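You operate a simulated robot arm through the tools that you are given. There is no shell and no other tool. Be economical: measure what you need, move in short steps, check, and stop when the job is done.

You run a simulated two-armed robot. Do the job below in one go: nothing can be reset, and whatever is moved stays where it is left.

JOB
Pick up the red topped filter with one hand, pass it to the other hand and put it on the bench top beside the booth. Open the top drawer of the left unit, put the red box on the bench top beside the dryer away in the top left drawer space and shut the drawer again. Put the tall white roll on the bench top beside the furnace away on the fourth shelf from the bottom of the corner bay. Put one of the white crucibles from the bench facing the dryer on top of the white box there. Press the button of port p one three times. Do these in any order. Set down upright: tall white roll.

It is judged by the outcome, as a careful person would: the job done as asked, and still so three seconds after it is handed in. It fails if anything else is knocked over, pushed out of place, dropped, spilled or broken.

ROBOT AND FRAMES
Two 7-joint arms with two-finger parallel grippers on one trunk, on a base that drives. Base frame: it is fixed to the floor where the robot stands at the start and does not move with it; the origin is under the middle of the robot, x ahead of it, y to its left, z up; the surface under the hand at the start is at about z = 860. Readings come in mm, rad, newtons and seconds.
The left shoulder is at the start at [62, 198, 1104], the right one opposite. With the tool pointing down near the work surface each hand reaches from about 300 to 720 mm from the robot's upright axis, wherever it stands, measured 20 degrees to its own side. Places, roughly: bench top beside the booth [-2800, -1700, 800]; button of port p one [-6300, -500, 1000]; fourth shelf of the corner bay [-6200, 1300, 1300]; red box [-2250, -1000, 750]; red topped filter (8x8x17 cm) [500, 100, 900]; tall white roll (8x8x12 cm) [-2800, -900, 900]; top drawer of the left unit [-2200, -1000, 600]; top left drawer space [-2200, -1000, 600]; white box [-2000, 1500, 750]; white crucible (5x5x4 cm) [-2200, 1600, 800]; white crucible (5x5x5 cm) [-2300, 1400, 800]; white crucible (5x5x7 cm) [-2500, 1600, 800]. Payload 1.57 kg a hand.
Tool frame (each hand has its own): the origin (TCP) lies between the finger pads and is the grasp point; the fingertips stand 30 mm ahead of it; z points along the fingers, y is the line along which they close. Largest opening 110 mm; finger width 24, thickness 12; the body of the gripper, 48 by 112 mm, starts 78 mm behind the TCP.
Orientation is that of the tool frame in the base frame, as a unit quaternion [x, y, z, w]. With the fingers straight down and closing along the base's y, the tool's x points along the base's -x, its y along +y and its z along -z.

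CONTROLS
- The arms move only by the tool move_arm. It takes "left_rows", "right_rows" or both (then of equal length, played together; a hand with none holds still); each is text: rows parted by semicolons, each of 7 numbers parted by spaces: the opening, from 0 (shut) to 1 (fully open), then the shift along the base's x, y, z in units of 50 mm (1.0 is 50 mm), then the turn, a rotation vector about the base's x, y, z in units of 8 degrees (1.0 is 8 degrees). In form: fingers x y z rx ry rz; .... A call has 1 to 10 rows; each row shifts and turns the commanded pose from where the row before left it. A call with a number of a shift or a turn outside -1 to 1 is refused whole. Each row takes 0.2 s and may step no farther than 50 mm and 0.15 rad from the row before; otherwise, or with a gripper value out of range, the whole call is refused. A pose out of reach is approached as far as the arm can. The call stops where the force on the tool passes 40 N (or 10 N more than at its start, if that is more) or the arm is blocked; 0.2 s more then pass. Each finger travels about 72 mm/s and halts on what it meets, pressing with about 28 N; the grip force reading is that of the motor and also rises with nothing between the fingers. The clock runs only during rows and for 0.2 s after the last one: add rows that do not move to give the fingers time. It gives the time, the measured TCP pose, the force on the tool (base axes), the opening and the grip force at its end, in the units of the frame above (readings bear some noise), with the torque about the TCP (base axes, N m) and any sound that the robot's microphone picked up.
- Cameras (640 x 400 px; columns grow to the right, rows downward): "scene" is now at [97.5, 34.1, 1685]; the picture's right is [0.46, -0.89, 0.00], its down [-0.72, -0.37, -0.59] and it looks along [0.53, 0.27, -0.80] (base axes); focal length 285 px, centre (320, 200). "left" rides on the left gripper at [70, -16, -141] in its tool frame; the picture's right is [0.23, 0.97, 0.00], its down [-0.85, 0.20, -0.48] and it looks along [-0.47, 0.11, 0.88] (tool axes); focal length 222 px, centre (320, 200). "right" rides on the right gripper at [70, 16, -141] in its tool frame; the picture's right is [-0.23, 0.97, 0.00], its down [-0.85, -0.20, -0.48] and it looks along [-0.47, -0.11, 0.88] (tool axes); focal length 222 px, centre (320, 200). There is no depth. A picture from a camera that has moved, and an enlarged one, comes with that camera's place and axes in the base frame and with its lens.
- snapshot(camera): a new picture of that camera. It takes no simulated time.
- move_column(by): slides the trunk up (or, below 0, down) by that many mm; the arms and the scene camera ride with it, the base frame stays. It gives what a move gives, with no picture.
- drive_base(legs): drives the robot by 1 to 6 legs, each [ahead, left, turn to the left] in mm, mm and rad, along the robot's own axes; the way and the turn of a leg run together, so that a leg with both is an arc; at most 1500 mm and 3.142 rad a leg. The arms and the cameras ride along, it lands a little off, and it stops where it bumps. It gives what a move gives.
- head_to(pan, tilt): turns the head with the scene camera to pan (to the left, within 1.501 rad either way) and tilt (down, from -0.506 to 1.204), counted from straight ahead of the robot. It gives what a move gives.
- inspect(camera, box): a new picture of the part [left, top, right, bottom] of that camera's present view, enlarged. It takes no simulated time.
- finish_job(): hands the job in; it is judged then, once.

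Work in short steps. Places have to be worked out from the pictures, the camera data and where the tool is seen: move nearer, look again, correct. Check each grasp and each placing, and mend what went wrong. You have 186 turns and 166 pictures in all, those below and enlarged ones among them. Open the grippers and draw the arms clear of the work before you hand the job in, unless the task says otherwise; then end with one line.

The tools are called after "Request:" by a JSON object that holds its "fn" and its "kwargs". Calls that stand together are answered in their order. move_arm: Moves the arms, as the interface text tells. Its arguments: {"type":"object","properties":{"left_rows":{"type":"string"},"right_rows":{"type":"string"}},"required":[]} The other tools are called the same way: move_column (by) slides the trunk up or down; drive_base (legs) drives the base; head_to (pan, tilt) turns the head that bears the scene camera; snapshot (camera) takes a picture; inspect (camera, box) takes an enlarged picture of a part of a camera's view; finish_job () hands the job in.

At the start:

```text
clock: 0.0
left_eef_pos: [392.9, 339.7, 1162.3]
left_tcp_rot: [0.0, 1.0, -0.001, 0.0]
left_wrist_force: [0.5, -0.2, -0.9]
left_torque: [0.03, -0.01, 0.03]
left_gripper_width: 110.1
left_grasp_force: 0.2
right_eef_pos: [380.9, -19.5, 1114.3]
right_tcp_rot: [-0.001, 1.0, 0.001, -0.001]
right_wrist_force: [-1.1, 0.5, 0.3]
right_torque: [-0.02, -0.02, 0.02]
right_gripper_width: 109.8
right_grasp_force: 0.1
trunk travel left (down, up): [-700.0, 290.0]
robot x, y, heading: [2.4, 2.6, -0.001]
head pan, tilt: [0.475, 0.934]
```

scene: 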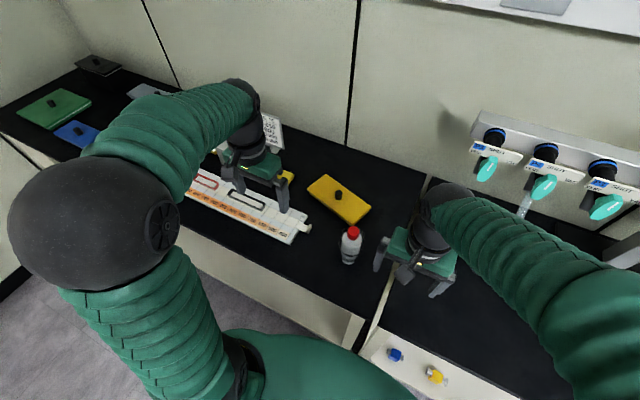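
right: 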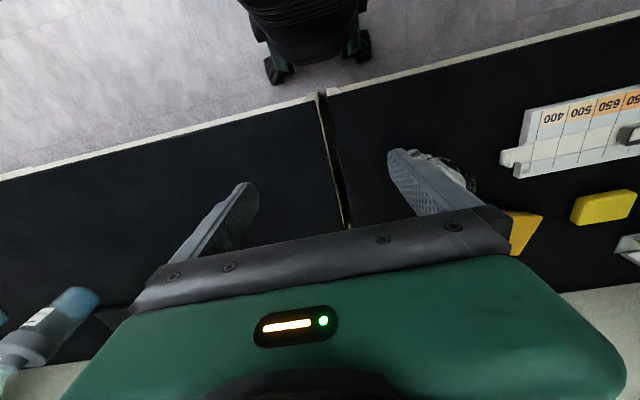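
left: 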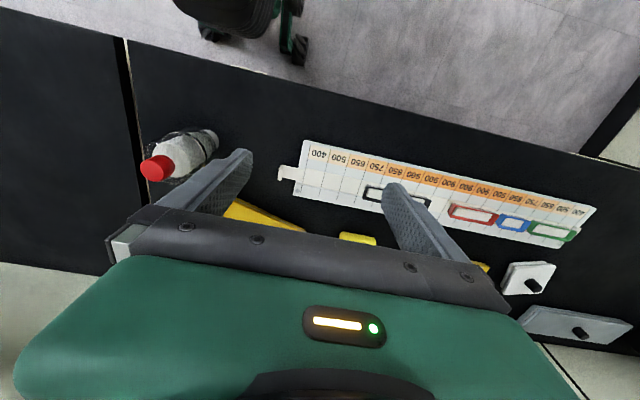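

I start by looking closer at the filter to work out its place and shape.

Request:
{"fn": "inspect", "kwargs": {"camera": "scene", "box": [300, 180, 420, 280]}}

Request:
{"fn": "inspect", "kwargs": {"camera": "left", "box": [120, 100, 260, 220]}}

```text
4.00 times, centred on (360, 230) of scene
camera zoom: at [97.5, 34.1, 1685.0], right [0.46, -0.89, 0.0], down [-0.72, -0.37, -0.59], along [0.53, 0.27, -0.8], focal length 1140 px, centre (160, 80)
```

zoom: 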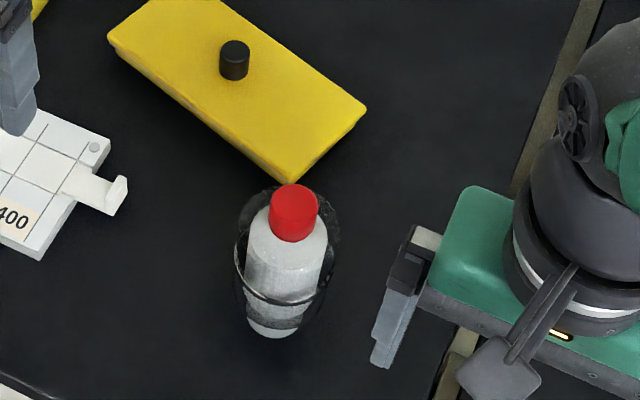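

```text
3.33 times, centred on (190, 160) of left
camera zoom: at [322.3, 323.6, 1304.3], right [-0.23, 0.97, 0.0], down [0.86, 0.2, 0.48], along [0.47, 0.11, -0.88], focal length 740 px, centre (753, 333)
```

zoom: 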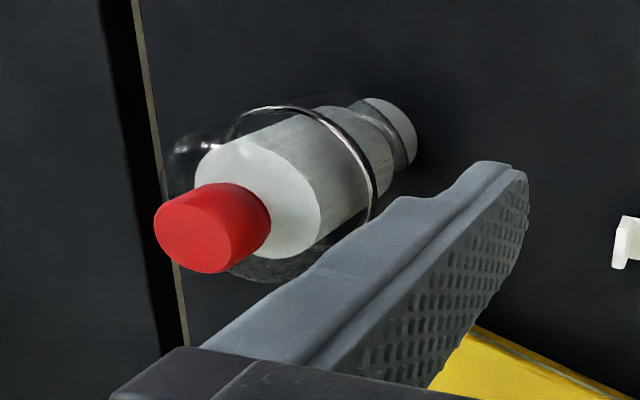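

The filter is a red cap over a white cartridge in a glass shell, near [482, 132]. I draw the right hand aside and tilt the left hand so that it can take the body from the side.

Request:
{"fn": "move_arm", "kwargs": {"left_rows": "1 0 0 0 0 -1 0;1 0 0 0 0 -1 0;1 0 0 0 0 -1 0;1 0 0 0 0 -1 0;1 0 0 0 0 -1 0;1 0 0 0 0 -1 0;1 0 0 0 0 -1 0;1 0 -0.8 -0.8 0 0 -1;1 0 -0.8 -0.6 0 0 -1;1 0 -0.8 -0.6 0 0 -1", "right_rows": "1 0 -1 0 0 0 0;1 0 -1 0 0 0 0;1 0 -1 0 0 0 0;1 0 0 0 0 0 0;1 0 0 0 0 0 0;1 0 0 0 0 0 0;1 0 0 0 0 0 0;1 0 0 0 0 0 0;1 0 0 0 0 0 0;1 0 0 0 0 0 0"}}

Request:
{"fn": "snapshot", "kwargs": {"camera": "scene"}}

Request:
{"fn": "snapshot", "kwargs": {"camera": "left"}}

```text
refused: row 8 steps farther than a row can; nothing moved
```

```text
160 pictures are left
camera scene: at [97.5, 34.1, 1685.0], right [0.46, -0.89, 0.0], down [-0.72, -0.37, -0.59], along [0.53, 0.27, -0.8], focal length 285 px, centre (320, 200)
```

scene: 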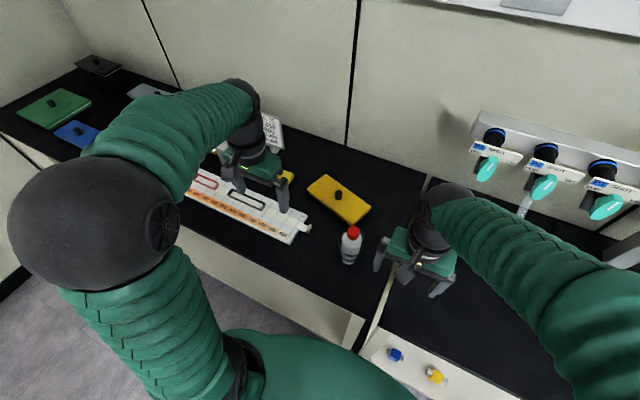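

```text
159 pictures are left
camera left: at [322.3, 323.6, 1304.3], right [-0.23, 0.97, 0.0], down [0.86, 0.2, 0.48], along [0.47, 0.11, -0.88], focal length 222 px, centre (320, 200)
```

left: 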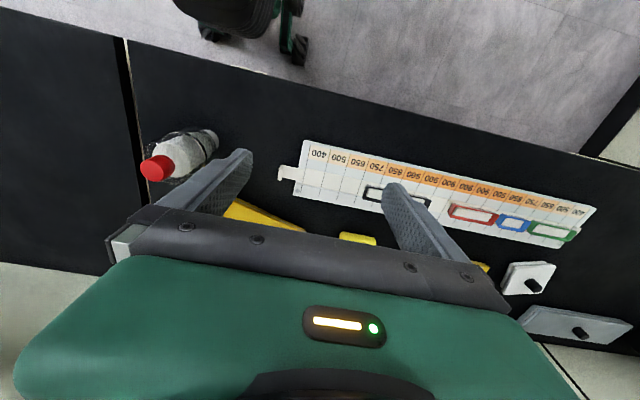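

The shift of a row counts as a whole (50 mm), so I repeat it with smaller steps.

Request:
{"fn": "move_arm", "kwargs": {"left_rows": "1 0 0 0 0 -1 0;1 0 0 0 0 -1 0;1 0 0 0 0 -1 0;1 0 0 0 0 -1 0;1 0 0 0 0 -1 0;1 0 0 0 0 -1 0;1 0 0 0 0 -1 0;1 0 -0.7 -0.6 0 0 -1;1 0 -0.7 -0.6 0 0 -1;1 0 -0.7 -0.6 0 0 -1", "right_rows": "1 0 -1 0 0 0 0;1 0 -1 0 0 0 0;1 0 -1 0 0 0 0;1 0 0 0 0 0 0;1 0 0 0 0 0 0;1 0 0 0 0 0 0;1 0 0 0 0 0 0;1 0 0 0 0 0 0;1 0 0 0 0 0 0;1 0 0 0 0 0 0"}}

Request:
{"fn": "snapshot", "kwargs": {"camera": "scene"}}

Request:
{"fn": "snapshot", "kwargs": {"camera": "left"}}

```text
clock: 2.2
left_eef_pos: [432.7, 273.2, 1093.8]
left_tcp_rot: [0.185, 0.864, -0.098, 0.458]
left_wrist_force: [0.6, -0.3, -0.3]
left_torque: [0.01, 0.02, 0.01]
left_gripper_width: 110.0
left_grasp_force: 0.1
left hand out of reach, approached as far as the arm can: row 6, 7, 8, 9, 10
right_eef_pos: [381.9, -172.4, 1114.2]
right_tcp_rot: [-0.001, 1.0, 0.0, 0.0]
right_wrist_force: [0.7, 0.9, 0.3]
right_torque: [0.0, 0.06, 0.01]
right_gripper_width: 110.0
right_grasp_force: 0.2
trunk travel left (down, up): [-700.0, 290.0]
robot x, y, heading: [-0.4, -2.9, -0.005]
head pan, tilt: [0.475, 0.934]
```

```text
158 pictures are left
camera scene: at [99.7, 32.0, 1684.9], right [0.46, -0.89, 0.0], down [-0.72, -0.37, -0.59], along [0.53, 0.27, -0.81], focal length 285 px, centre (320, 200)
```

scene: 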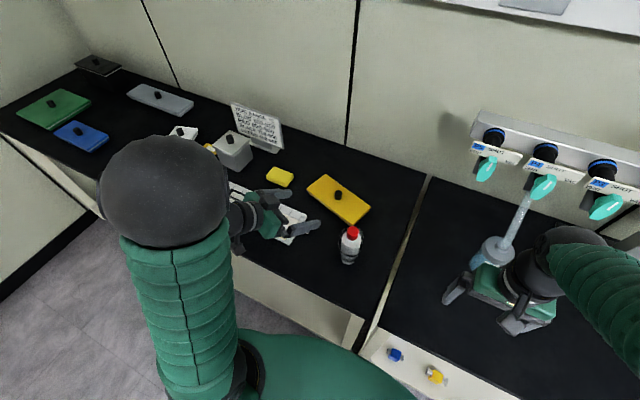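

```text
157 pictures are left
camera left: at [282.1, 321.9, 1116.6], right [0.28, 0.94, -0.19], down [0.16, 0.15, 0.98], along [0.95, -0.31, -0.11], focal length 222 px, centre (320, 200)
```

left: 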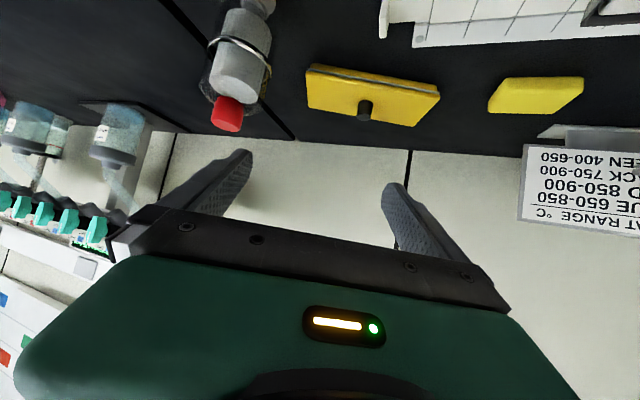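

The filter is too near for a forward-pointing hand, so I back the base off 170 mm and finish the yaw.

Request:
{"fn": "drive_base", "kwargs": {"legs": [[-170, 0, 0]]}}

Request:
{"fn": "move_arm", "kwargs": {"left_rows": "1 0 0 0 0 0 -1;1 0 0 0 0 0 -1;1 0 0 0 0 0 0"}}

Request:
{"fn": "snapshot", "kwargs": {"camera": "left"}}

```text
clock: 3.7
left_eef_pos: [264.5, 272.5, 1094.4]
left_tcp_rot: [0.184, 0.864, -0.099, 0.457]
left_wrist_force: [-0.1, -0.8, -0.1]
left_torque: [0.0, 0.03, 0.0]
left_gripper_width: 110.2
left_grasp_force: 0.0
right_eef_pos: [212.5, -172.6, 1112.8]
right_tcp_rot: [0.0, 1.0, 0.0, -0.002]
right_wrist_force: [-0.7, 0.5, -0.7]
right_torque: [-0.01, -0.03, 0.01]
right_gripper_width: 109.7
right_grasp_force: 0.0
trunk travel left (down, up): [-700.0, 290.0]
robot x, y, heading: [-168.6, -0.9, 0.001]
head pan, tilt: [0.475, 0.934]
```

```text
clock: 4.5
left_eef_pos: [258.3, 273.4, 1096.4]
left_tcp_rot: [0.303, 0.829, -0.163, 0.441]
left_wrist_force: [-0.4, 0.2, -0.6]
left_torque: [0.02, -0.02, 0.05]
left_gripper_width: 109.9
left_grasp_force: 0.0
right_eef_pos: [207.8, -171.9, 1115.7]
right_tcp_rot: [0.0, 1.0, -0.001, 0.001]
right_wrist_force: [-0.1, 0.9, 0.3]
right_torque: [-0.01, 0.0, -0.01]
right_gripper_width: 110.1
right_grasp_force: 0.1
trunk travel left (down, up): [-700.0, 290.0]
robot x, y, heading: [-168.9, -1.4, -0.006]
head pan, tilt: [0.475, 0.934]
```

```text
156 pictures are left
camera left: at [128.6, 362.6, 1117.5], right [0.53, 0.83, -0.19], down [0.19, 0.1, 0.98], along [0.82, -0.56, -0.1], focal length 222 px, centre (320, 200)
```

left: 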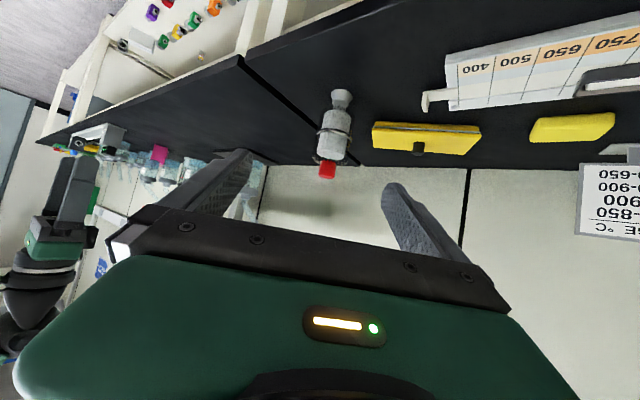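

The filter's axis comes out near [481, 129] with its top at about 1028. I bring the left hand to a standoff 120 mm back along its fingers.

Request:
{"fn": "move_arm", "kwargs": {"left_rows": "1 0.588 -0.32 -0.336 0 0 0;1 0.588 -0.32 -0.336 0 0 0;1 0.588 -0.32 -0.336 0 0 0;1 0.588 -0.32 -0.336 0 0 0;1 0.588 -0.32 -0.336 0 0 0;1 0 0 0 0 0 0"}}

Request:
{"fn": "snapshot", "kwargs": {"camera": "left"}}

Request:
{"fn": "inspect", "kwargs": {"camera": "scene", "box": [240, 100, 480, 250]}}

```text
clock: 5.9
left_eef_pos: [407.2, 193.9, 1011.9]
left_tcp_rot: [0.303, 0.829, -0.162, 0.441]
left_wrist_force: [-1.2, 0.3, 0.4]
left_torque: [-0.01, 0.03, 0.01]
left_gripper_width: 110.2
left_grasp_force: 0.0
right_eef_pos: [209.1, -173.2, 1115.4]
right_tcp_rot: [0.0, 1.0, 0.0, 0.001]
right_wrist_force: [-0.4, 0.1, 0.4]
right_torque: [0.03, -0.02, 0.0]
right_gripper_width: 110.1
right_grasp_force: 0.0
trunk travel left (down, up): [-700.0, 290.0]
robot x, y, heading: [-170.2, -3.2, 0.0]
head pan, tilt: [0.475, 0.934]
```

```text
155 pictures are left
camera left: at [276.2, 281.8, 1033.5], right [0.53, 0.83, -0.19], down [0.19, 0.1, 0.98], along [0.83, -0.55, -0.1], focal length 222 px, centre (320, 200)
```

left: 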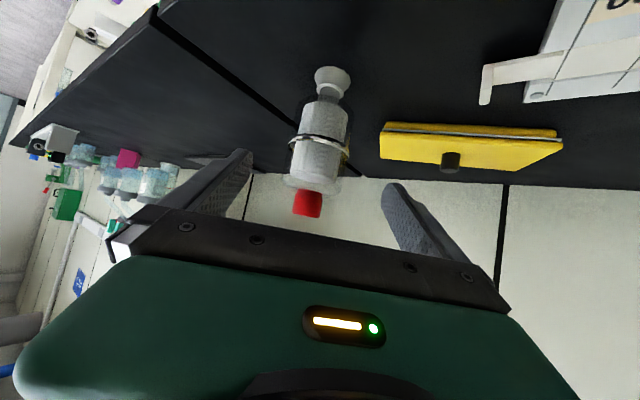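

```text
2.67 times, centred on (360, 175) of scene
camera zoom: at [-72.6, 33.2, 1685.0], right [0.46, -0.89, 0.0], down [-0.72, -0.37, -0.59], along [0.53, 0.27, -0.8], focal length 760 px, centre (213, 267)
```

zoom: 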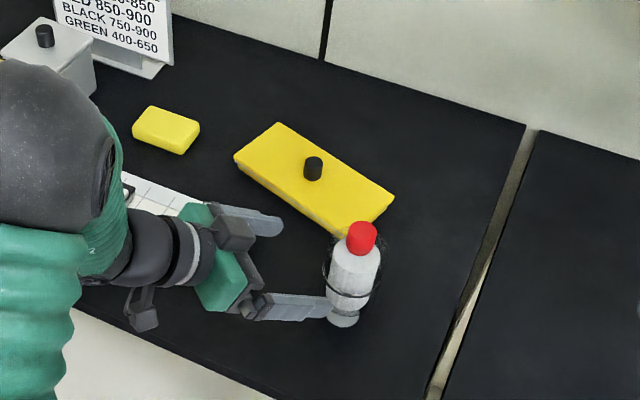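

The fingers' axis is aligned with the body. I advance 120 mm along the fingers and close.

Request:
{"fn": "move_arm", "kwargs": {"left_rows": "1 0.506 -0.43 -0.447 0 0 0;1 0.506 -0.43 -0.447 0 0 0;1 0.48 -0.41 -0.447 0 0 0;1 0 0 0 0 0 0;0 0 0 0 0 0 0;0 0 0 0 0 0 0;0 0 0 0 0 0 0;0 0 0 0 0 0 0"}}

Request:
{"fn": "inspect", "kwargs": {"camera": "scene", "box": [240, 100, 480, 250]}}

Request:
{"fn": "snapshot", "kwargs": {"camera": "left"}}

```text
clock: 7.7
left_eef_pos: [481.5, 129.9, 944.5]
left_tcp_rot: [0.303, 0.829, -0.162, 0.441]
left_wrist_force: [-0.4, -1.3, 1.3]
left_torque: [0.02, 0.0, 0.0]
left_gripper_width: 71.0
left_grasp_force: 27.9
right_eef_pos: [209.5, -172.1, 1114.2]
right_tcp_rot: [0.0, 1.0, 0.0, 0.0]
right_wrist_force: [0.2, -0.2, -0.7]
right_torque: [-0.04, 0.01, 0.01]
right_gripper_width: 110.2
right_grasp_force: 0.1
trunk travel left (down, up): [-700.0, 290.0]
robot x, y, heading: [-170.3, -1.4, -0.001]
head pan, tilt: [0.475, 0.934]
```

```text
2.67 times, centred on (360, 175) of scene
camera zoom: at [-71.5, 32.6, 1685.0], right [0.46, -0.89, 0.0], down [-0.72, -0.37, -0.59], along [0.53, 0.27, -0.8], focal length 760 px, centre (213, 267)
```

zoom: 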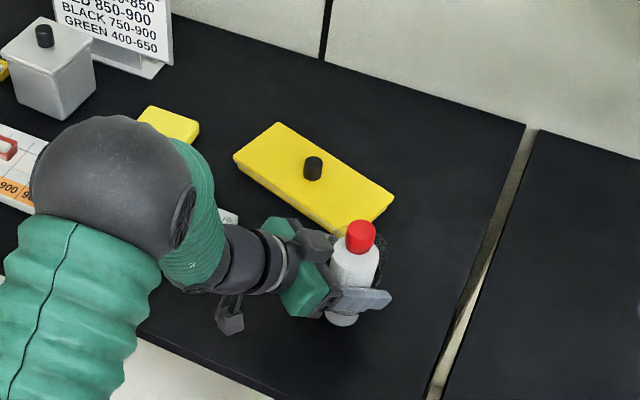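

```text
152 pictures are left
camera left: at [351.2, 218.6, 965.6], right [0.53, 0.83, -0.19], down [0.19, 0.1, 0.98], along [0.83, -0.55, -0.11], focal length 222 px, centre (320, 200)
```

left: 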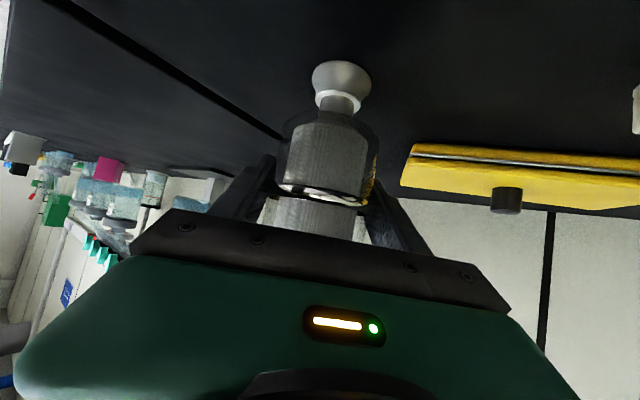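

It is gripped (71 mm, 28 N). I lift it and bring it a bit toward the middle while the right hand rises, ready to take the red cap from above.

Request:
{"fn": "move_arm", "kwargs": {"left_rows": "0 0 0 0.5 0 0 0;0 0 0 0.7 0 0 0;0 0 0 0.8 0 0 0;0 -0.25 -0.35 0 0 0 0;0 -0.25 -0.35 0 0 0 0;0 -0.25 -0.35 0 0 0 0;0 -0.25 -0.35 0 0 0 0;0 0 0 0 0 0 0", "right_rows": "1 0 0 0.9 0 0 0;1 0 0 0.9 0 0 0;1 0 0 0.6 0 0 0;1 0.6 0 0 0 0 0;1 0.6 0 0 0 0 0;1 0.8 0.3 0 0 0 0;1 0.8 0.4 0 0 0 0;1 0.8 0.4 0 0 0 0"}}

Request:
{"fn": "snapshot", "kwargs": {"camera": "scene"}}

Request:
{"fn": "snapshot", "kwargs": {"camera": "right"}}

```text
clock: 9.5
left_eef_pos: [434.8, 59.3, 1041.9]
left_tcp_rot: [0.302, 0.83, -0.162, 0.44]
left_wrist_force: [0.8, 0.1, -2.5]
left_torque: [0.02, -0.03, 0.01]
left_gripper_width: 70.6
left_grasp_force: 28.1
right_eef_pos: [391.7, -118.2, 1232.9]
right_tcp_rot: [0.0, 1.0, 0.0, -0.002]
right_wrist_force: [0.0, 0.0, -0.4]
right_torque: [0.0, -0.03, 0.0]
right_gripper_width: 110.1
right_grasp_force: 0.1
trunk travel left (down, up): [-700.0, 290.0]
robot x, y, heading: [-169.9, -1.8, -0.004]
head pan, tilt: [0.475, 0.934]
```

```text
151 pictures are left
camera scene: at [-65.7, 33.9, 1684.5], right [0.46, -0.89, 0.0], down [-0.72, -0.37, -0.59], along [0.52, 0.27, -0.81], focal length 285 px, centre (320, 200)
```

scene: 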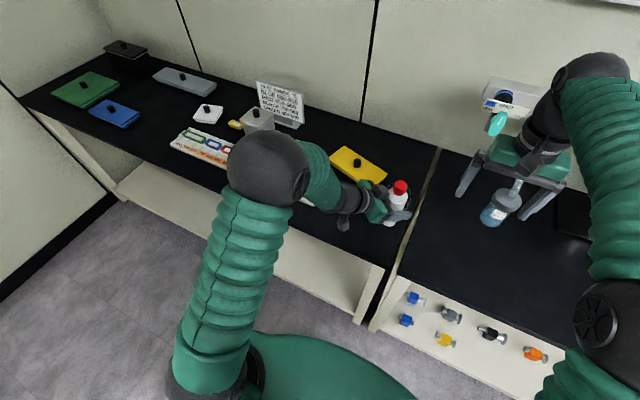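

```text
150 pictures are left
camera right: at [321.9, -101.6, 1373.6], right [0.23, 0.97, 0.0], down [0.86, -0.2, 0.48], along [0.46, -0.11, -0.88], focal length 222 px, centre (320, 200)
```

right: 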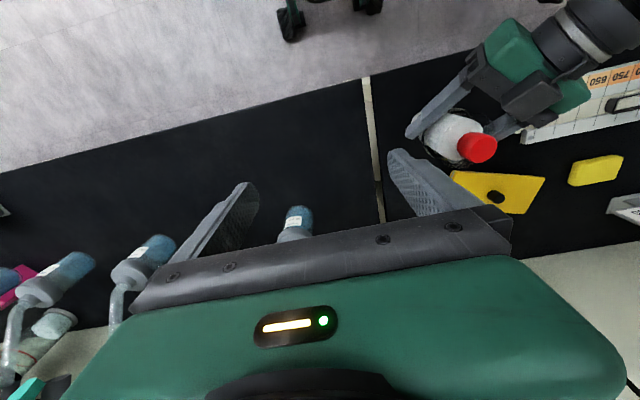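

The cap reads at about [430, 58, 1126]. I bring the right hand straight above it.

Request:
{"fn": "move_arm", "kwargs": {"right_rows": "1 0.205 0.885 0 0 0 0;1 0.205 0.885 0 0 0 0;1 0.205 0.885 0 0 0 0;1 0.205 0.885 0 0 0 0;1 0 0 0 0 0 0"}}

Request:
{"fn": "snapshot", "kwargs": {"camera": "right"}}

Request:
{"fn": "inspect", "kwargs": {"camera": "scene", "box": [280, 60, 520, 210]}}

```text
clock: 10.7
left_eef_pos: [431.2, 59.6, 1044.1]
left_tcp_rot: [0.303, 0.829, -0.162, 0.441]
left_wrist_force: [-0.3, -1.0, -1.4]
left_torque: [0.02, 0.02, 0.04]
left_gripper_width: 71.0
left_grasp_force: 28.3
right_eef_pos: [404.0, 30.8, 1233.8]
right_tcp_rot: [-0.001, 1.0, 0.0, 0.0]
right_wrist_force: [0.1, 0.2, -0.6]
right_torque: [0.0, 0.02, 0.01]
right_gripper_width: 110.0
right_grasp_force: 0.0
right hand out of reach, approached as far as the arm can: row 3, 4
trunk travel left (down, up): [-700.0, 290.0]
robot x, y, heading: [-171.3, 1.1, 0.003]
head pan, tilt: [0.475, 0.934]
```

```text
149 pictures are left
camera right: at [333.5, 46.9, 1375.9], right [0.23, 0.97, 0.0], down [0.85, -0.2, 0.48], along [0.47, -0.11, -0.88], focal length 222 px, centre (320, 200)
```

right: 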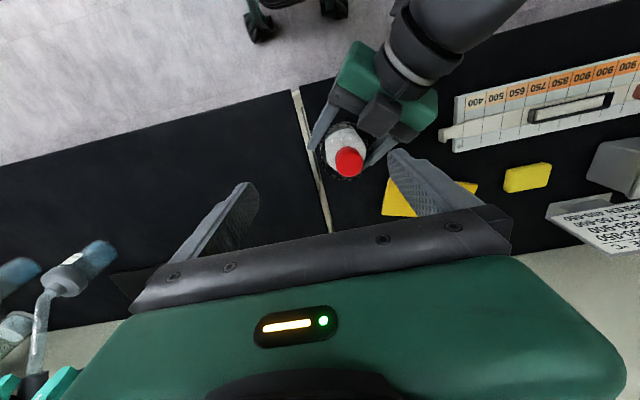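

```text
2.67 times, centred on (400, 135) of scene
camera zoom: at [-72.1, 32.3, 1685.0], right [0.46, -0.89, 0.0], down [-0.72, -0.37, -0.59], along [0.53, 0.27, -0.8], focal length 760 px, centre (107, 373)
```

zoom: 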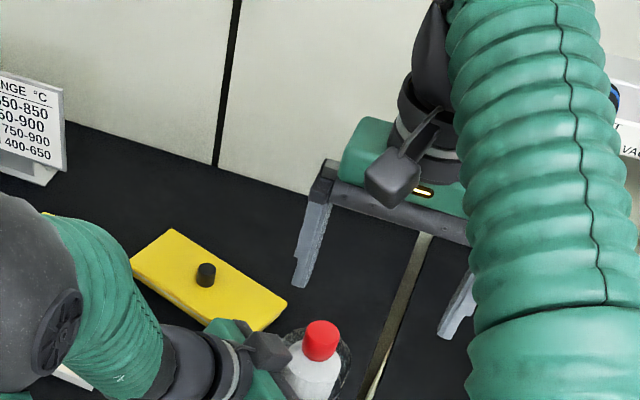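

The right arm hits its reach limit, so I bring the filter closer to the robot and the right hand above it.

Request:
{"fn": "move_arm", "kwargs": {"left_rows": "0 -0.37 -0.367 0 0 0 0;0 -0.37 -0.367 0 0 0 0;0 -0.37 -0.367 0 0 0 0;0 0 0 0 0 0 0;0 0 0 0 0 0 0", "right_rows": "1 -0.19 -0.18 0 0 0 0;1 -0.19 -0.18 0 0 0 0;1 -0.19 -0.17 0 0 0 0;1 0 0 0 0 0 0;1 0 0 0 0 0 0"}}

Request:
{"fn": "snapshot", "kwargs": {"camera": "right"}}

```text
clock: 11.9
left_eef_pos: [376.8, 6.5, 1044.8]
left_tcp_rot: [0.303, 0.83, -0.162, 0.44]
left_wrist_force: [-0.6, 0.4, -2.3]
left_torque: [-0.03, 0.0, -0.02]
left_gripper_width: 70.8
left_grasp_force: 28.7
right_eef_pos: [376.9, 6.4, 1233.7]
right_tcp_rot: [0.0, 1.0, 0.0, 0.0]
right_wrist_force: [0.0, 0.3, -0.4]
right_torque: [0.01, -0.01, 0.02]
right_gripper_width: 109.9
right_grasp_force: 0.1
trunk travel left (down, up): [-700.0, 290.0]
robot x, y, heading: [-167.2, -1.5, -0.005]
head pan, tilt: [0.475, 0.934]
```

```text
147 pictures are left
camera right: at [306.0, 22.6, 1375.1], right [0.23, 0.97, 0.0], down [0.85, -0.2, 0.48], along [0.47, -0.11, -0.88], focal length 222 px, centre (320, 200)
```

right: 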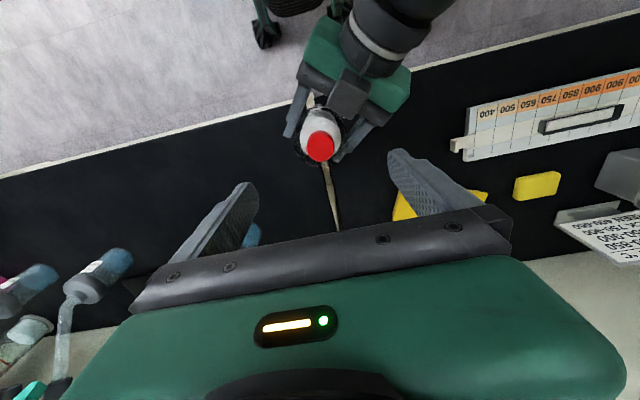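

Well aligned. I lower the right hand so its fingertips straddle the cap, and close.

Request:
{"fn": "move_arm", "kwargs": {"right_rows": "1 0 0 -0.7 0 0 0;1 0 0 -0.7 0 0 0;1 0 0 -0.6 0 0 0;1 0 0 0 0 0 0;0 0 0 0 0 0 0;0 0 0 0 0 0 0;0 0 0 0 0 0 0;0 0 0 0 0 0 0;0 0 0 0 0 0 0"}}

Request:
{"fn": "snapshot", "kwargs": {"camera": "right"}}

Request:
{"fn": "inspect", "kwargs": {"camera": "scene", "box": [280, 100, 520, 250]}}

```text
clock: 13.9
left_eef_pos: [376.4, 3.9, 1044.3]
left_tcp_rot: [0.304, 0.828, -0.163, 0.441]
left_wrist_force: [0.6, -6.3, -1.0]
left_torque: [0.61, -0.03, -0.03]
left_gripper_width: 70.8
left_grasp_force: 27.9
right_eef_pos: [377.9, 4.9, 1134.3]
right_tcp_rot: [0.0, 1.0, 0.0, 0.0]
right_wrist_force: [-0.3, 4.9, -1.1]
right_torque: [-0.15, 0.01, -0.03]
right_gripper_width: 31.3
right_grasp_force: 27.8
trunk travel left (down, up): [-700.0, 290.0]
robot x, y, heading: [-172.3, 1.7, 0.002]
head pan, tilt: [0.475, 0.934]
```

```text
146 pictures are left
camera right: at [306.1, 21.4, 1274.9], right [0.23, 0.97, 0.0], down [0.86, -0.2, 0.48], along [0.47, -0.11, -0.88], focal length 222 px, centre (320, 200)
```

right: 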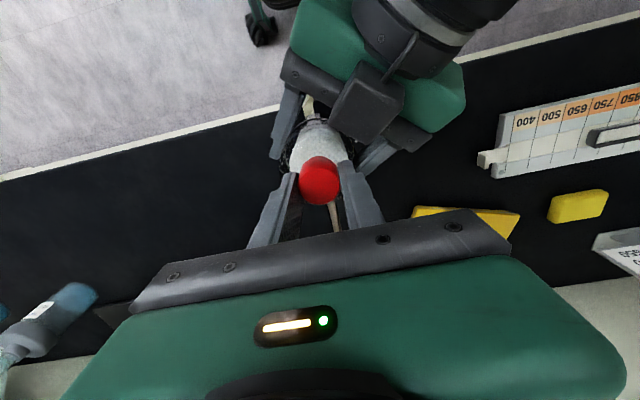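

```text
2.67 times, centred on (400, 175) of scene
camera zoom: at [-70.1, 33.1, 1684.8], right [0.46, -0.89, 0.0], down [-0.72, -0.37, -0.59], along [0.53, 0.27, -0.81], focal length 760 px, centre (107, 267)
```

zoom: 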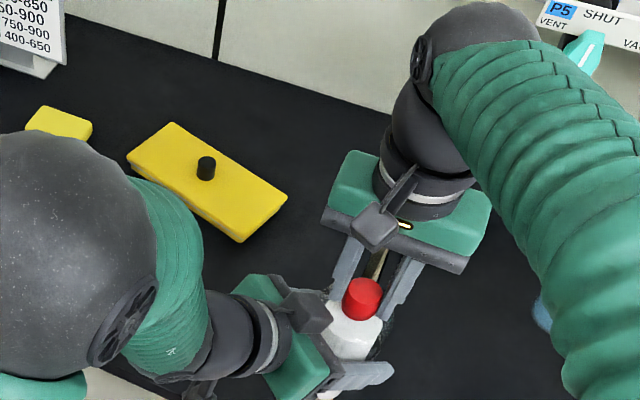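

The right hand holds the cap (31 mm, 28 N). I open the left and back it off along its fingers.

Request:
{"fn": "move_arm", "kwargs": {"left_rows": "1 0 0 0 0 0 0;1 0 0 0 0 0 0;1 0 0 0 0 0 0;1 -0.45 0.4 0.37 0 0 0;1 -0.5 0.43 0.45 0 0 0;1 -0.5 0.43 0.45 0 0 0;1 -0.3 0.8 0 0 0 0;1 0 0 0 0 0 0"}}

Request:
{"fn": "snapshot", "kwargs": {"camera": "right"}}

Request:
{"fn": "snapshot", "kwargs": {"camera": "scene"}}

```text
clock: 15.7
left_eef_pos: [289.9, 108.6, 1107.7]
left_tcp_rot: [0.303, 0.829, -0.162, 0.441]
left_wrist_force: [0.8, 0.3, 0.6]
left_torque: [-0.01, -0.03, 0.01]
left_gripper_width: 110.2
left_grasp_force: 0.0
right_eef_pos: [375.7, 5.7, 1134.2]
right_tcp_rot: [0.0, 1.0, 0.0, 0.0]
right_wrist_force: [0.4, 0.0, 0.2]
right_torque: [0.02, 0.02, 0.0]
right_gripper_width: 31.1
right_grasp_force: 28.2
trunk travel left (down, up): [-700.0, 290.0]
robot x, y, heading: [-169.7, -1.4, -0.001]
head pan, tilt: [0.475, 0.934]
```

```text
144 pictures are left
camera right: at [306.7, 21.9, 1274.6], right [0.23, 0.97, 0.0], down [0.86, -0.2, 0.48], along [0.47, -0.11, -0.88], focal length 222 px, centre (320, 200)
```

right: 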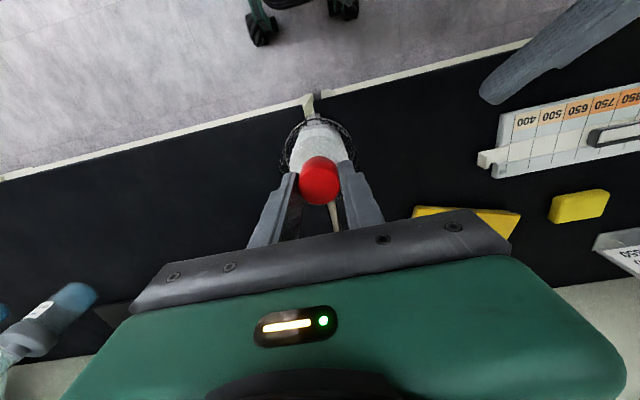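

```text
143 pictures are left
camera scene: at [-70.2, 34.4, 1684.8], right [0.46, -0.89, 0.0], down [-0.72, -0.37, -0.59], along [0.53, 0.27, -0.81], focal length 285 px, centre (320, 200)
```

scene: 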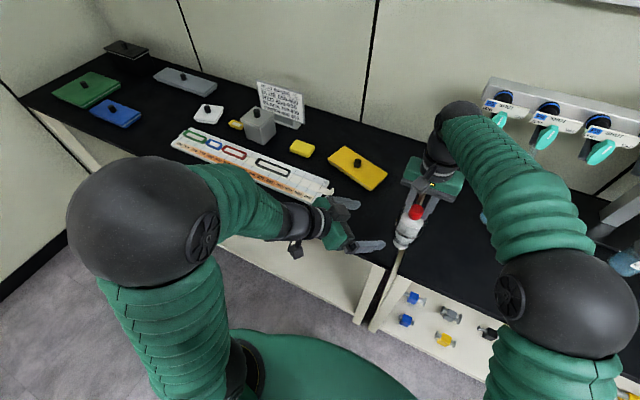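

The handover worked. I back away from the bench, tuck the hands in and turn round to survey the room.

Request:
{"fn": "drive_base", "kwargs": {"legs": [[-500, 0, 0]]}}

Request:
{"fn": "move_arm", "kwargs": {"left_rows": "1 0 0.9 0 0 0 1;1 0 0.9 0 0 0 1;1 0 0.9 0 0 0 1;1 0 0.5 0 0 0 1;1 0 0 0 0 0 1;1 0 0 0 0 1 0;1 0 0 0 0 1 0;1 0 0 0 0 1 0;1 0 0 0 0 1 0;1 0 0 0 0 1 0", "right_rows": "0 -0.5 -0.2 0 0 0 0;0 -0.5 -0.2 0 0 0 0;0 -0.5 -0.2 0 0 0 0;0 -0.5 -0.2 0 0 0 0;0 -0.5 -0.4 0 0 0 0;0 -0.5 -0.5 0 0 0 0;0 -0.4 -0.6 0 0 0 0;0 0 -0.6 0 0 0 0;0 0 -0.6 0 0 0 0;0 0 0 0 0 0 0"}}

Request:
{"fn": "drive_base", "kwargs": {"legs": [[0, 0, 2.6]]}}

Request:
{"fn": "head_to", "kwargs": {"pan": 0, "tilt": 0.35}}

Request:
{"fn": "snapshot", "kwargs": {"camera": "scene"}}

```text
clock: 18.6
left_eef_pos: [-206.0, 107.6, 1107.8]
left_tcp_rot: [0.303, 0.83, -0.162, 0.439]
left_wrist_force: [-0.4, 0.6, -0.3]
left_torque: [-0.01, -0.01, -0.01]
left_gripper_width: 109.9
left_grasp_force: 0.1
right_eef_pos: [-117.9, 4.5, 1132.6]
right_tcp_rot: [0.002, 1.0, 0.0, 0.0]
right_wrist_force: [0.9, 0.4, 0.1]
right_torque: [0.0, 0.02, 0.01]
right_gripper_width: 30.9
right_grasp_force: 27.7
trunk travel left (down, up): [-700.0, 290.0]
robot x, y, heading: [-669.8, -0.0, -0.005]
head pan, tilt: [0.475, 0.934]
```

```text
clock: 20.8
left_eef_pos: [-173.2, 270.3, 1115.3]
left_tcp_rot: [0.006, 0.982, -0.018, 0.19]
left_wrist_force: [-0.2, 0.5, -1.6]
left_torque: [-0.02, 0.01, 0.03]
left_gripper_width: 110.0
left_grasp_force: 0.1
left hand out of reach, approached as far as the arm can: row 1, 2, 4, 5, 8
right_eef_pos: [-290.2, -170.5, 1133.9]
right_tcp_rot: [0.001, 1.0, 0.0, 0.0]
right_wrist_force: [0.2, 0.3, 0.1]
right_torque: [0.01, -0.01, -0.01]
right_gripper_width: 30.9
right_grasp_force: 28.4
trunk travel left (down, up): [-700.0, 290.0]
robot x, y, heading: [-664.2, -2.4, -0.005]
head pan, tilt: [0.475, 0.934]
```

```text
clock: 27.3
left_eef_pos: [-1226.4, 29.0, 1116.1]
left_tcp_rot: [0.943, -0.273, -0.178, -0.071]
left_wrist_force: [-0.2, 0.7, 0.2]
left_torque: [0.01, -0.05, 0.01]
left_gripper_width: 110.1
left_grasp_force: 0.0
right_eef_pos: [-895.7, 342.5, 1135.9]
right_tcp_rot: [0.962, -0.274, -0.001, 0.0]
right_wrist_force: [-0.4, 0.1, -0.4]
right_torque: [-0.01, -0.03, 0.03]
right_gripper_width: 30.8
right_grasp_force: 28.3
trunk travel left (down, up): [-700.0, 290.0]
robot x, y, heading: [-663.6, 1.6, 2.584]
head pan, tilt: [0.475, 0.934]
```

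```text
clock: 28.3
left_eef_pos: [-1225.5, 28.7, 1116.2]
left_tcp_rot: [0.943, -0.273, -0.179, -0.071]
left_wrist_force: [-0.3, -0.3, -0.4]
left_torque: [0.01, 0.0, 0.01]
left_gripper_width: 109.9
left_grasp_force: 0.0
right_eef_pos: [-895.5, 342.8, 1135.8]
right_tcp_rot: [0.962, -0.274, -0.001, 0.0]
right_wrist_force: [1.0, -0.7, -0.8]
right_torque: [-0.01, 0.02, 0.02]
right_gripper_width: 31.0
right_grasp_force: 28.4
trunk travel left (down, up): [-700.0, 290.0]
robot x, y, heading: [-666.4, 0.5, 2.583]
head pan, tilt: [0.0, 0.351]
```

```text
142 pictures are left
camera scene: at [-773.8, 65.6, 1734.9], right [0.53, 0.85, 0.0], down [0.29, -0.18, -0.94], along [-0.8, 0.49, -0.35], focal length 285 px, centre (320, 200)
```

scene: 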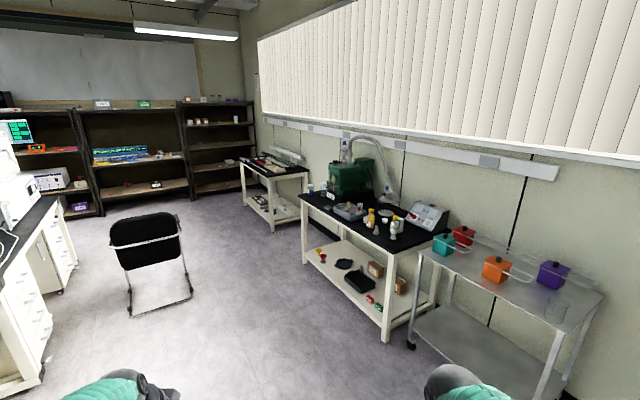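

The facing bench and the shelves show up. Now I look to the left at the other bench.

Request:
{"fn": "head_to", "kwargs": {"pan": 0.95, "tilt": 0.4}}

Request:
{"fn": "snapshot", "kwargs": {"camera": "scene"}}

```text
clock: 29.5
left_eef_pos: [-1226.9, 28.0, 1116.4]
left_tcp_rot: [0.943, -0.274, -0.177, -0.072]
left_wrist_force: [-0.8, -0.5, 0.2]
left_torque: [-0.02, -0.03, -0.01]
left_gripper_width: 110.0
left_grasp_force: 0.1
right_eef_pos: [-895.7, 343.7, 1135.2]
right_tcp_rot: [0.962, -0.274, -0.001, 0.0]
right_wrist_force: [0.3, 0.2, -0.1]
right_torque: [0.01, -0.01, -0.02]
right_gripper_width: 30.7
right_grasp_force: 28.5
trunk travel left (down, up): [-700.0, 290.0]
robot x, y, heading: [-663.6, 1.7, 2.585]
head pan, tilt: [0.949, 0.4]
```

```text
141 pictures are left
camera scene: at [-780.3, -18.9, 1730.4], right [-0.38, 0.92, 0.0], down [0.36, 0.15, -0.92], along [-0.85, -0.35, -0.39], focal length 285 px, centre (320, 200)
```

scene: 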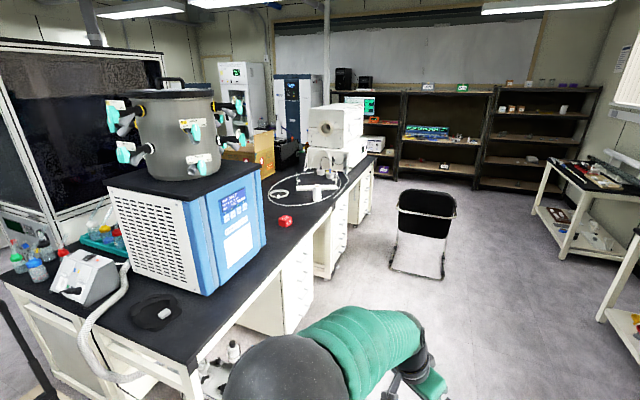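

I enlarge the island bench: dryer, red box, furnace, roll and booth.

Request:
{"fn": "inspect", "kwargs": {"camera": "scene", "box": [220, 60, 400, 240]}}

Request:
{"fn": "inspect", "kwargs": {"camera": "scene", "box": [0, 30, 240, 330]}}

```text
2.22 times, centred on (310, 150) of scene
camera zoom: at [-780.3, -18.9, 1730.4], right [-0.38, 0.92, 0.0], down [0.36, 0.15, -0.92], along [-0.85, -0.35, -0.39], focal length 633 px, centre (342, 311)
```

zoom: 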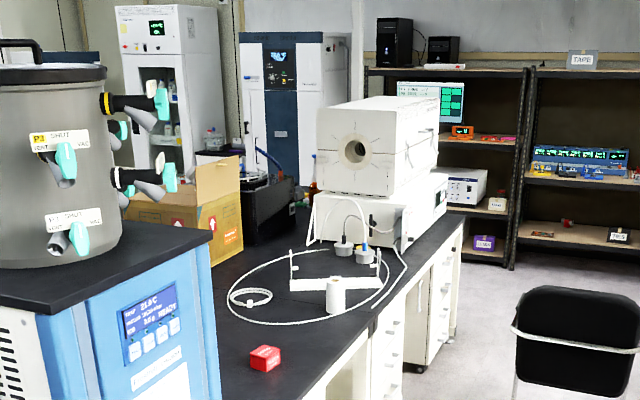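

```text
1.33 times, centred on (120, 180) of scene
camera zoom: at [-780.3, -18.9, 1730.4], right [-0.38, 0.92, 0.0], down [0.36, 0.15, -0.92], along [-0.85, -0.35, -0.39], focal length 380 px, centre (587, 227)
```

zoom: 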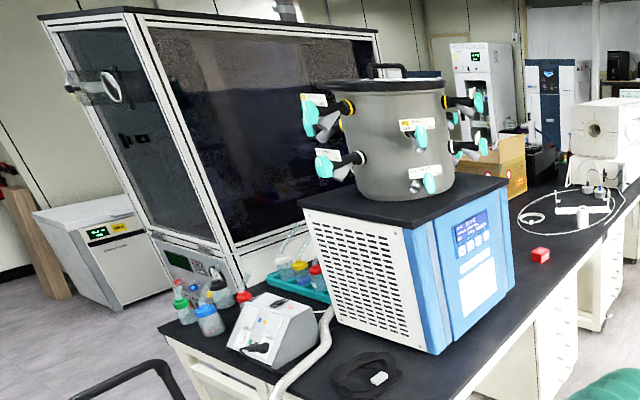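

To find the free bench top beside the booth I raise the trunk and look further left.

Request:
{"fn": "move_column", "kwargs": {"by": 280}}

Request:
{"fn": "drive_base", "kwargs": {"legs": [[0, 0, 0.7]]}}

Request:
{"fn": "snapshot", "kwargs": {"camera": "scene"}}

```text
clock: 32.4
left_eef_pos: [-1225.4, 27.8, 1396.3]
left_tcp_rot: [0.943, -0.273, -0.178, -0.071]
left_wrist_force: [-0.2, 0.4, -0.5]
left_torque: [-0.01, 0.01, 0.0]
left_gripper_width: 110.2
left_grasp_force: 0.0
right_eef_pos: [-895.8, 342.5, 1415.1]
right_tcp_rot: [0.962, -0.275, -0.001, -0.001]
right_wrist_force: [0.3, 0.2, -2.6]
right_torque: [0.0, 0.0, 0.02]
right_gripper_width: 31.0
right_grasp_force: 27.9
trunk travel left (down, up): [-980.0, 10.0]
robot x, y, heading: [-665.6, -0.7, 2.588]
head pan, tilt: [0.949, 0.4]
```

```text
clock: 34.6
left_eef_pos: [-1112.2, -338.4, 1396.5]
left_tcp_rot: [0.979, 0.066, -0.192, -0.005]
left_wrist_force: [0.2, -0.7, 0.2]
left_torque: [0.01, 0.02, 0.03]
left_gripper_width: 109.9
left_grasp_force: 0.1
right_eef_pos: [-1062.8, 115.5, 1415.7]
right_tcp_rot: [0.997, 0.073, -0.001, 0.001]
right_wrist_force: [0.1, 0.1, -2.2]
right_torque: [-0.03, 0.0, 0.0]
right_gripper_width: 31.0
right_grasp_force: 28.2
trunk travel left (down, up): [-980.0, 10.0]
robot x, y, heading: [-665.6, 3.1, -2.993]
head pan, tilt: [0.949, 0.4]
```

```text
138 pictures are left
camera scene: at [-742.2, -86.3, 2010.5], right [-0.89, 0.46, 0.0], down [0.18, 0.35, -0.92], along [-0.42, -0.82, -0.39], focal length 285 px, centre (320, 200)
```

scene: 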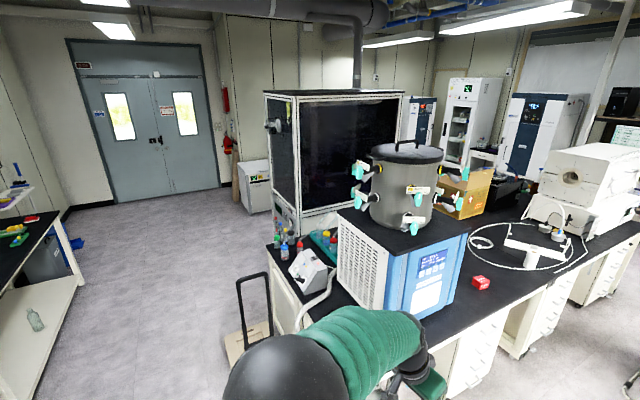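

I enlarge the area right of the booth.

Request:
{"fn": "inspect", "kwargs": {"camera": "scene", "box": [380, 60, 640, 260]}}

Request:
{"fn": "inspect", "kwargs": {"camera": "scene", "box": [220, 80, 380, 340]}}

```text
2.00 times, centred on (510, 160) of scene
camera zoom: at [-742.2, -86.3, 2010.5], right [-0.89, 0.46, 0.0], down [0.18, 0.35, -0.92], along [-0.42, -0.82, -0.39], focal length 570 px, centre (-60, 280)
```

zoom: 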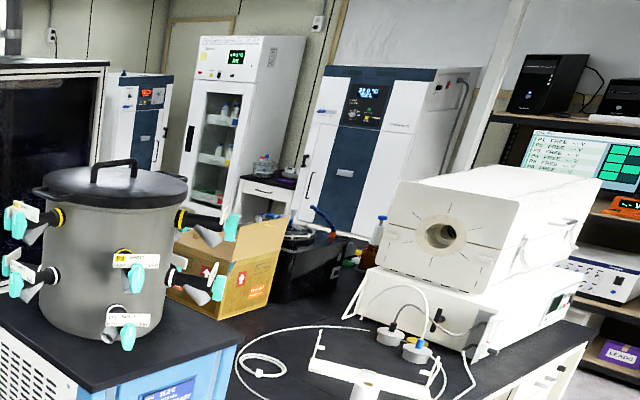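

```text
1.54 times, centred on (300, 210) of scene
camera zoom: at [-742.2, -86.3, 2010.5], right [-0.89, 0.46, 0.0], down [0.18, 0.35, -0.92], along [-0.42, -0.82, -0.39], focal length 438 px, centre (351, 185)
```

zoom: 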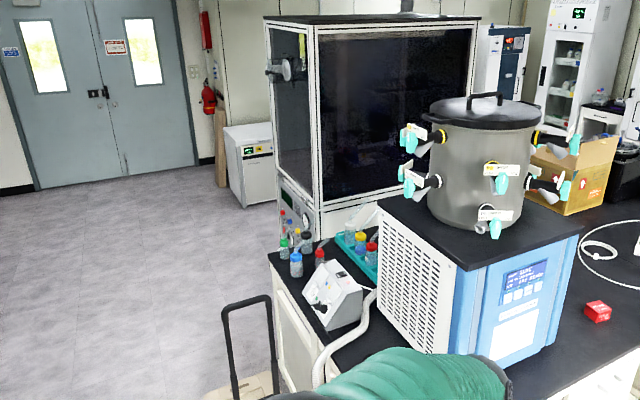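

The booth seems to stand behind the island bench, so I drive round the near end, keeping clear of the trolley, to look from there.

Request:
{"fn": "drive_base", "kwargs": {"legs": [[0, 0, 1.422], [0, 350, 0], [1300, 0, 0]]}}

Request:
{"fn": "head_to", "kwargs": {"pan": -0.9, "tilt": 0.45}}

Request:
{"fn": "snapshot", "kwargs": {"camera": "scene"}}

```text
clock: 46.5
left_eef_pos: [-53.1, -1786.2, 1396.9]
left_tcp_rot: [0.699, 0.688, -0.15, 0.122]
left_wrist_force: [-0.3, -0.4, 0.3]
left_torque: [-0.01, -0.01, 0.02]
left_gripper_width: 110.3
left_grasp_force: 0.1
right_eef_pos: [-494.3, -1668.5, 1415.9]
right_tcp_rot: [0.709, 0.705, -0.001, 0.001]
right_wrist_force: [0.1, -0.5, -2.1]
right_torque: [0.02, 0.0, 0.01]
right_gripper_width: 30.6
right_grasp_force: 28.1
trunk travel left (down, up): [-980.0, 10.0]
robot x, y, heading: [-321.9, -1296.9, -1.576]
head pan, tilt: [0.949, 0.4]
```

```text
clock: 48.3
left_eef_pos: [-52.4, -1786.5, 1396.5]
left_tcp_rot: [0.7, 0.688, -0.149, 0.122]
left_wrist_force: [-0.2, 0.4, 0.0]
left_torque: [-0.03, 0.01, 0.01]
left_gripper_width: 110.0
left_grasp_force: 0.0
right_eef_pos: [-493.8, -1670.6, 1415.4]
right_tcp_rot: [0.709, 0.705, -0.002, 0.001]
right_wrist_force: [0.1, 0.1, -2.4]
right_torque: [0.0, -0.01, 0.02]
right_gripper_width: 30.7
right_grasp_force: 27.6
trunk travel left (down, up): [-980.0, 10.0]
robot x, y, heading: [-322.2, -1299.7, -1.576]
head pan, tilt: [-0.901, 0.45]
```

```text
135 pictures are left
camera scene: at [-394.3, -1388.5, 2005.8], right [-0.62, 0.79, 0.0], down [0.34, 0.27, -0.9], along [-0.71, -0.55, -0.44], focal length 285 px, centre (320, 200)
```

scene: 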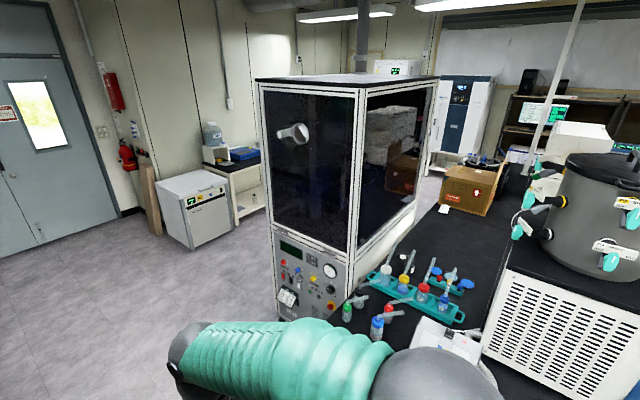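

The booth stands on the floor behind the island (about x −1490…−2620, y −2000…−2670), with a corridor behind it. I drive round behind it and look.

Request:
{"fn": "drive_base", "kwargs": {"legs": [[1200, 0, 0], [900, 0, 0], [0, 0, -1.571], [1300, 0, 0]]}}

Request:
{"fn": "head_to", "kwargs": {"pan": -0.4, "tilt": 0.4}}

Request:
{"fn": "snapshot", "kwargs": {"camera": "scene"}}

```text
clock: 68.7
left_eef_pos: [-2133.0, -3647.5, 1398.2]
left_tcp_rot: [0.981, -0.008, -0.193, -0.02]
left_wrist_force: [0.5, 0.5, -0.2]
left_torque: [-0.03, 0.02, -0.01]
left_gripper_width: 110.1
left_grasp_force: 0.2
right_eef_pos: [-2016.0, -3206.1, 1417.2]
right_tcp_rot: [1.0, -0.004, -0.003, 0.0]
right_wrist_force: [0.0, -0.2, -2.2]
right_torque: [0.03, 0.02, 0.0]
right_gripper_width: 30.4
right_grasp_force: 28.4
trunk travel left (down, up): [-980.0, 10.0]
robot x, y, heading: [-1642.8, -3381.4, 3.135]
head pan, tilt: [-0.901, 0.45]
```

```text
clock: 69.7
left_eef_pos: [-2133.2, -3646.3, 1396.6]
left_tcp_rot: [0.981, -0.009, -0.193, -0.019]
left_wrist_force: [-0.2, -0.2, 0.2]
left_torque: [0.02, 0.0, 0.03]
left_gripper_width: 110.1
left_grasp_force: 0.1
right_eef_pos: [-2014.9, -3207.4, 1415.2]
right_tcp_rot: [1.0, -0.004, -0.002, 0.0]
right_wrist_force: [0.2, -0.6, -1.9]
right_torque: [0.02, 0.01, -0.01]
right_gripper_width: 30.7
right_grasp_force: 27.4
trunk travel left (down, up): [-980.0, 10.0]
robot x, y, heading: [-1645.8, -3378.7, 3.134]
head pan, tilt: [-0.4, 0.4]
```

```text
134 pictures are left
camera scene: at [-1763.1, -3344.4, 2010.4], right [0.4, 0.92, 0.0], down [0.36, -0.15, -0.92], along [-0.84, 0.37, -0.39], focal length 285 px, centre (320, 200)
```

scene: 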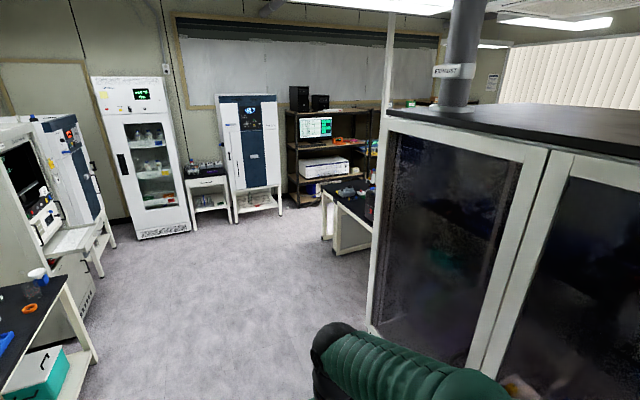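

The corridor is clear. I drive on 1400 mm and look to the right at the bench beyond the booth.

Request:
{"fn": "drive_base", "kwargs": {"legs": [[1400, 0, 0]]}}

Request:
{"fn": "head_to", "kwargs": {"pan": -1.1, "tilt": 0.5}}

Request:
{"fn": "snapshot", "kwargs": {"camera": "scene"}}

```text
clock: 76.6
left_eef_pos: [-3522.8, -3641.8, 1397.7]
left_tcp_rot: [0.981, -0.006, -0.192, -0.019]
left_wrist_force: [0.4, 0.3, 0.0]
left_torque: [-0.03, -0.01, 0.03]
left_gripper_width: 110.2
left_grasp_force: 0.1
right_eef_pos: [-3407.1, -3200.1, 1416.0]
right_tcp_rot: [1.0, -0.002, -0.003, 0.0]
right_wrist_force: [0.2, -1.0, -2.3]
right_torque: [0.0, -0.02, -0.02]
right_gripper_width: 30.6
right_grasp_force: 28.1
trunk travel left (down, up): [-980.0, 10.0]
robot x, y, heading: [-3030.3, -3371.7, 3.137]
head pan, tilt: [-0.4, 0.4]
```

```text
clock: 77.7
left_eef_pos: [-3523.6, -3641.7, 1397.3]
left_tcp_rot: [0.981, -0.007, -0.193, -0.02]
left_wrist_force: [-0.1, -0.6, 0.0]
left_torque: [0.01, -0.02, -0.02]
left_gripper_width: 110.2
left_grasp_force: 0.0
right_eef_pos: [-3407.2, -3198.9, 1416.7]
right_tcp_rot: [1.0, -0.002, -0.003, 0.0]
right_wrist_force: [-0.1, -0.5, -2.2]
right_torque: [-0.01, 0.05, 0.0]
right_gripper_width: 30.9
right_grasp_force: 27.9
trunk travel left (down, up): [-980.0, 10.0]
robot x, y, heading: [-3033.9, -3373.3, 3.136]
head pan, tilt: [-1.1, 0.499]
```

```text
133 pictures are left
camera scene: at [-3110.5, -3291.5, 2001.3], right [0.89, 0.45, 0.0], down [0.22, -0.43, -0.88], along [-0.4, 0.78, -0.48], focal length 285 px, centre (320, 200)
```

scene: 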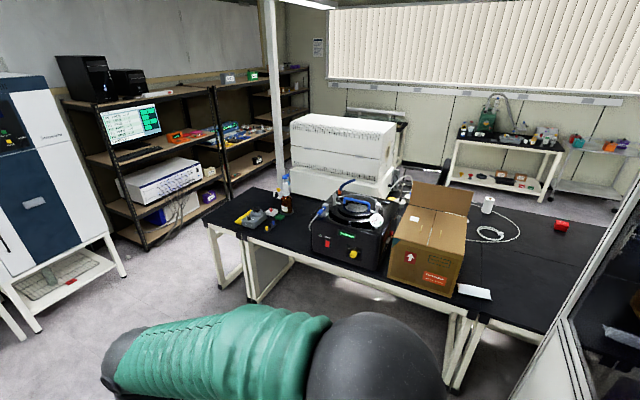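

The bench spot between the white card and the booth (about [-2780, -1850]) is free. I turn to face it and go nearer, keeping left of the booth's corner.

Request:
{"fn": "drive_base", "kwargs": {"legs": [[0, 0, -1.566], [0, 120, 0], [650, 0, 0]]}}

Request:
{"fn": "head_to", "kwargs": {"pan": -0.45, "tilt": 0.85}}

Request:
{"fn": "snapshot", "kwargs": {"camera": "scene"}}

```text
clock: 85.9
left_eef_pos: [-3439.0, -2237.7, 1397.9]
left_tcp_rot: [-0.693, 0.695, 0.123, 0.151]
left_wrist_force: [-0.4, -0.7, -0.5]
left_torque: [0.01, -0.01, -0.01]
left_gripper_width: 110.2
left_grasp_force: 0.0
right_eef_pos: [-2997.1, -2347.6, 1417.6]
right_tcp_rot: [0.71, -0.704, -0.002, -0.002]
right_wrist_force: [0.7, -0.4, -1.6]
right_torque: [0.0, 0.0, 0.01]
right_gripper_width: 30.3
right_grasp_force: 28.2
trunk travel left (down, up): [-980.0, 10.0]
robot x, y, heading: [-3159.8, -2722.0, 1.574]
head pan, tilt: [-1.1, 0.499]
```

```text
clock: 87.0
left_eef_pos: [-3451.0, -2234.9, 1394.8]
left_tcp_rot: [0.695, -0.693, -0.12, -0.151]
left_wrist_force: [0.1, -0.4, -0.2]
left_torque: [-0.01, -0.05, 0.02]
left_gripper_width: 109.8
left_grasp_force: 0.1
right_eef_pos: [-3008.5, -2346.0, 1417.1]
right_tcp_rot: [0.712, -0.702, 0.001, -0.005]
right_wrist_force: [0.3, 1.1, -2.2]
right_torque: [0.02, -0.01, -0.04]
right_gripper_width: 30.4
right_grasp_force: 28.2
trunk travel left (down, up): [-980.0, 10.0]
robot x, y, heading: [-3160.5, -2719.6, 1.582]
head pan, tilt: [-0.45, 0.85]
```

```text
132 pictures are left
camera scene: at [-3134.2, -2615.6, 1971.4], right [0.9, -0.43, 0.0], down [-0.32, -0.68, -0.66], along [0.29, 0.59, -0.75], focal length 285 px, centre (320, 200)
```

scene: 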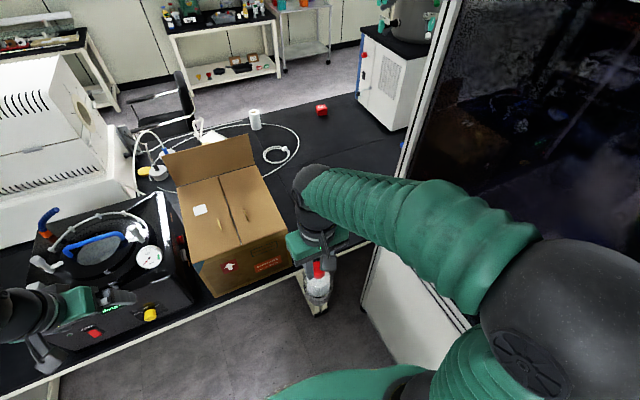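

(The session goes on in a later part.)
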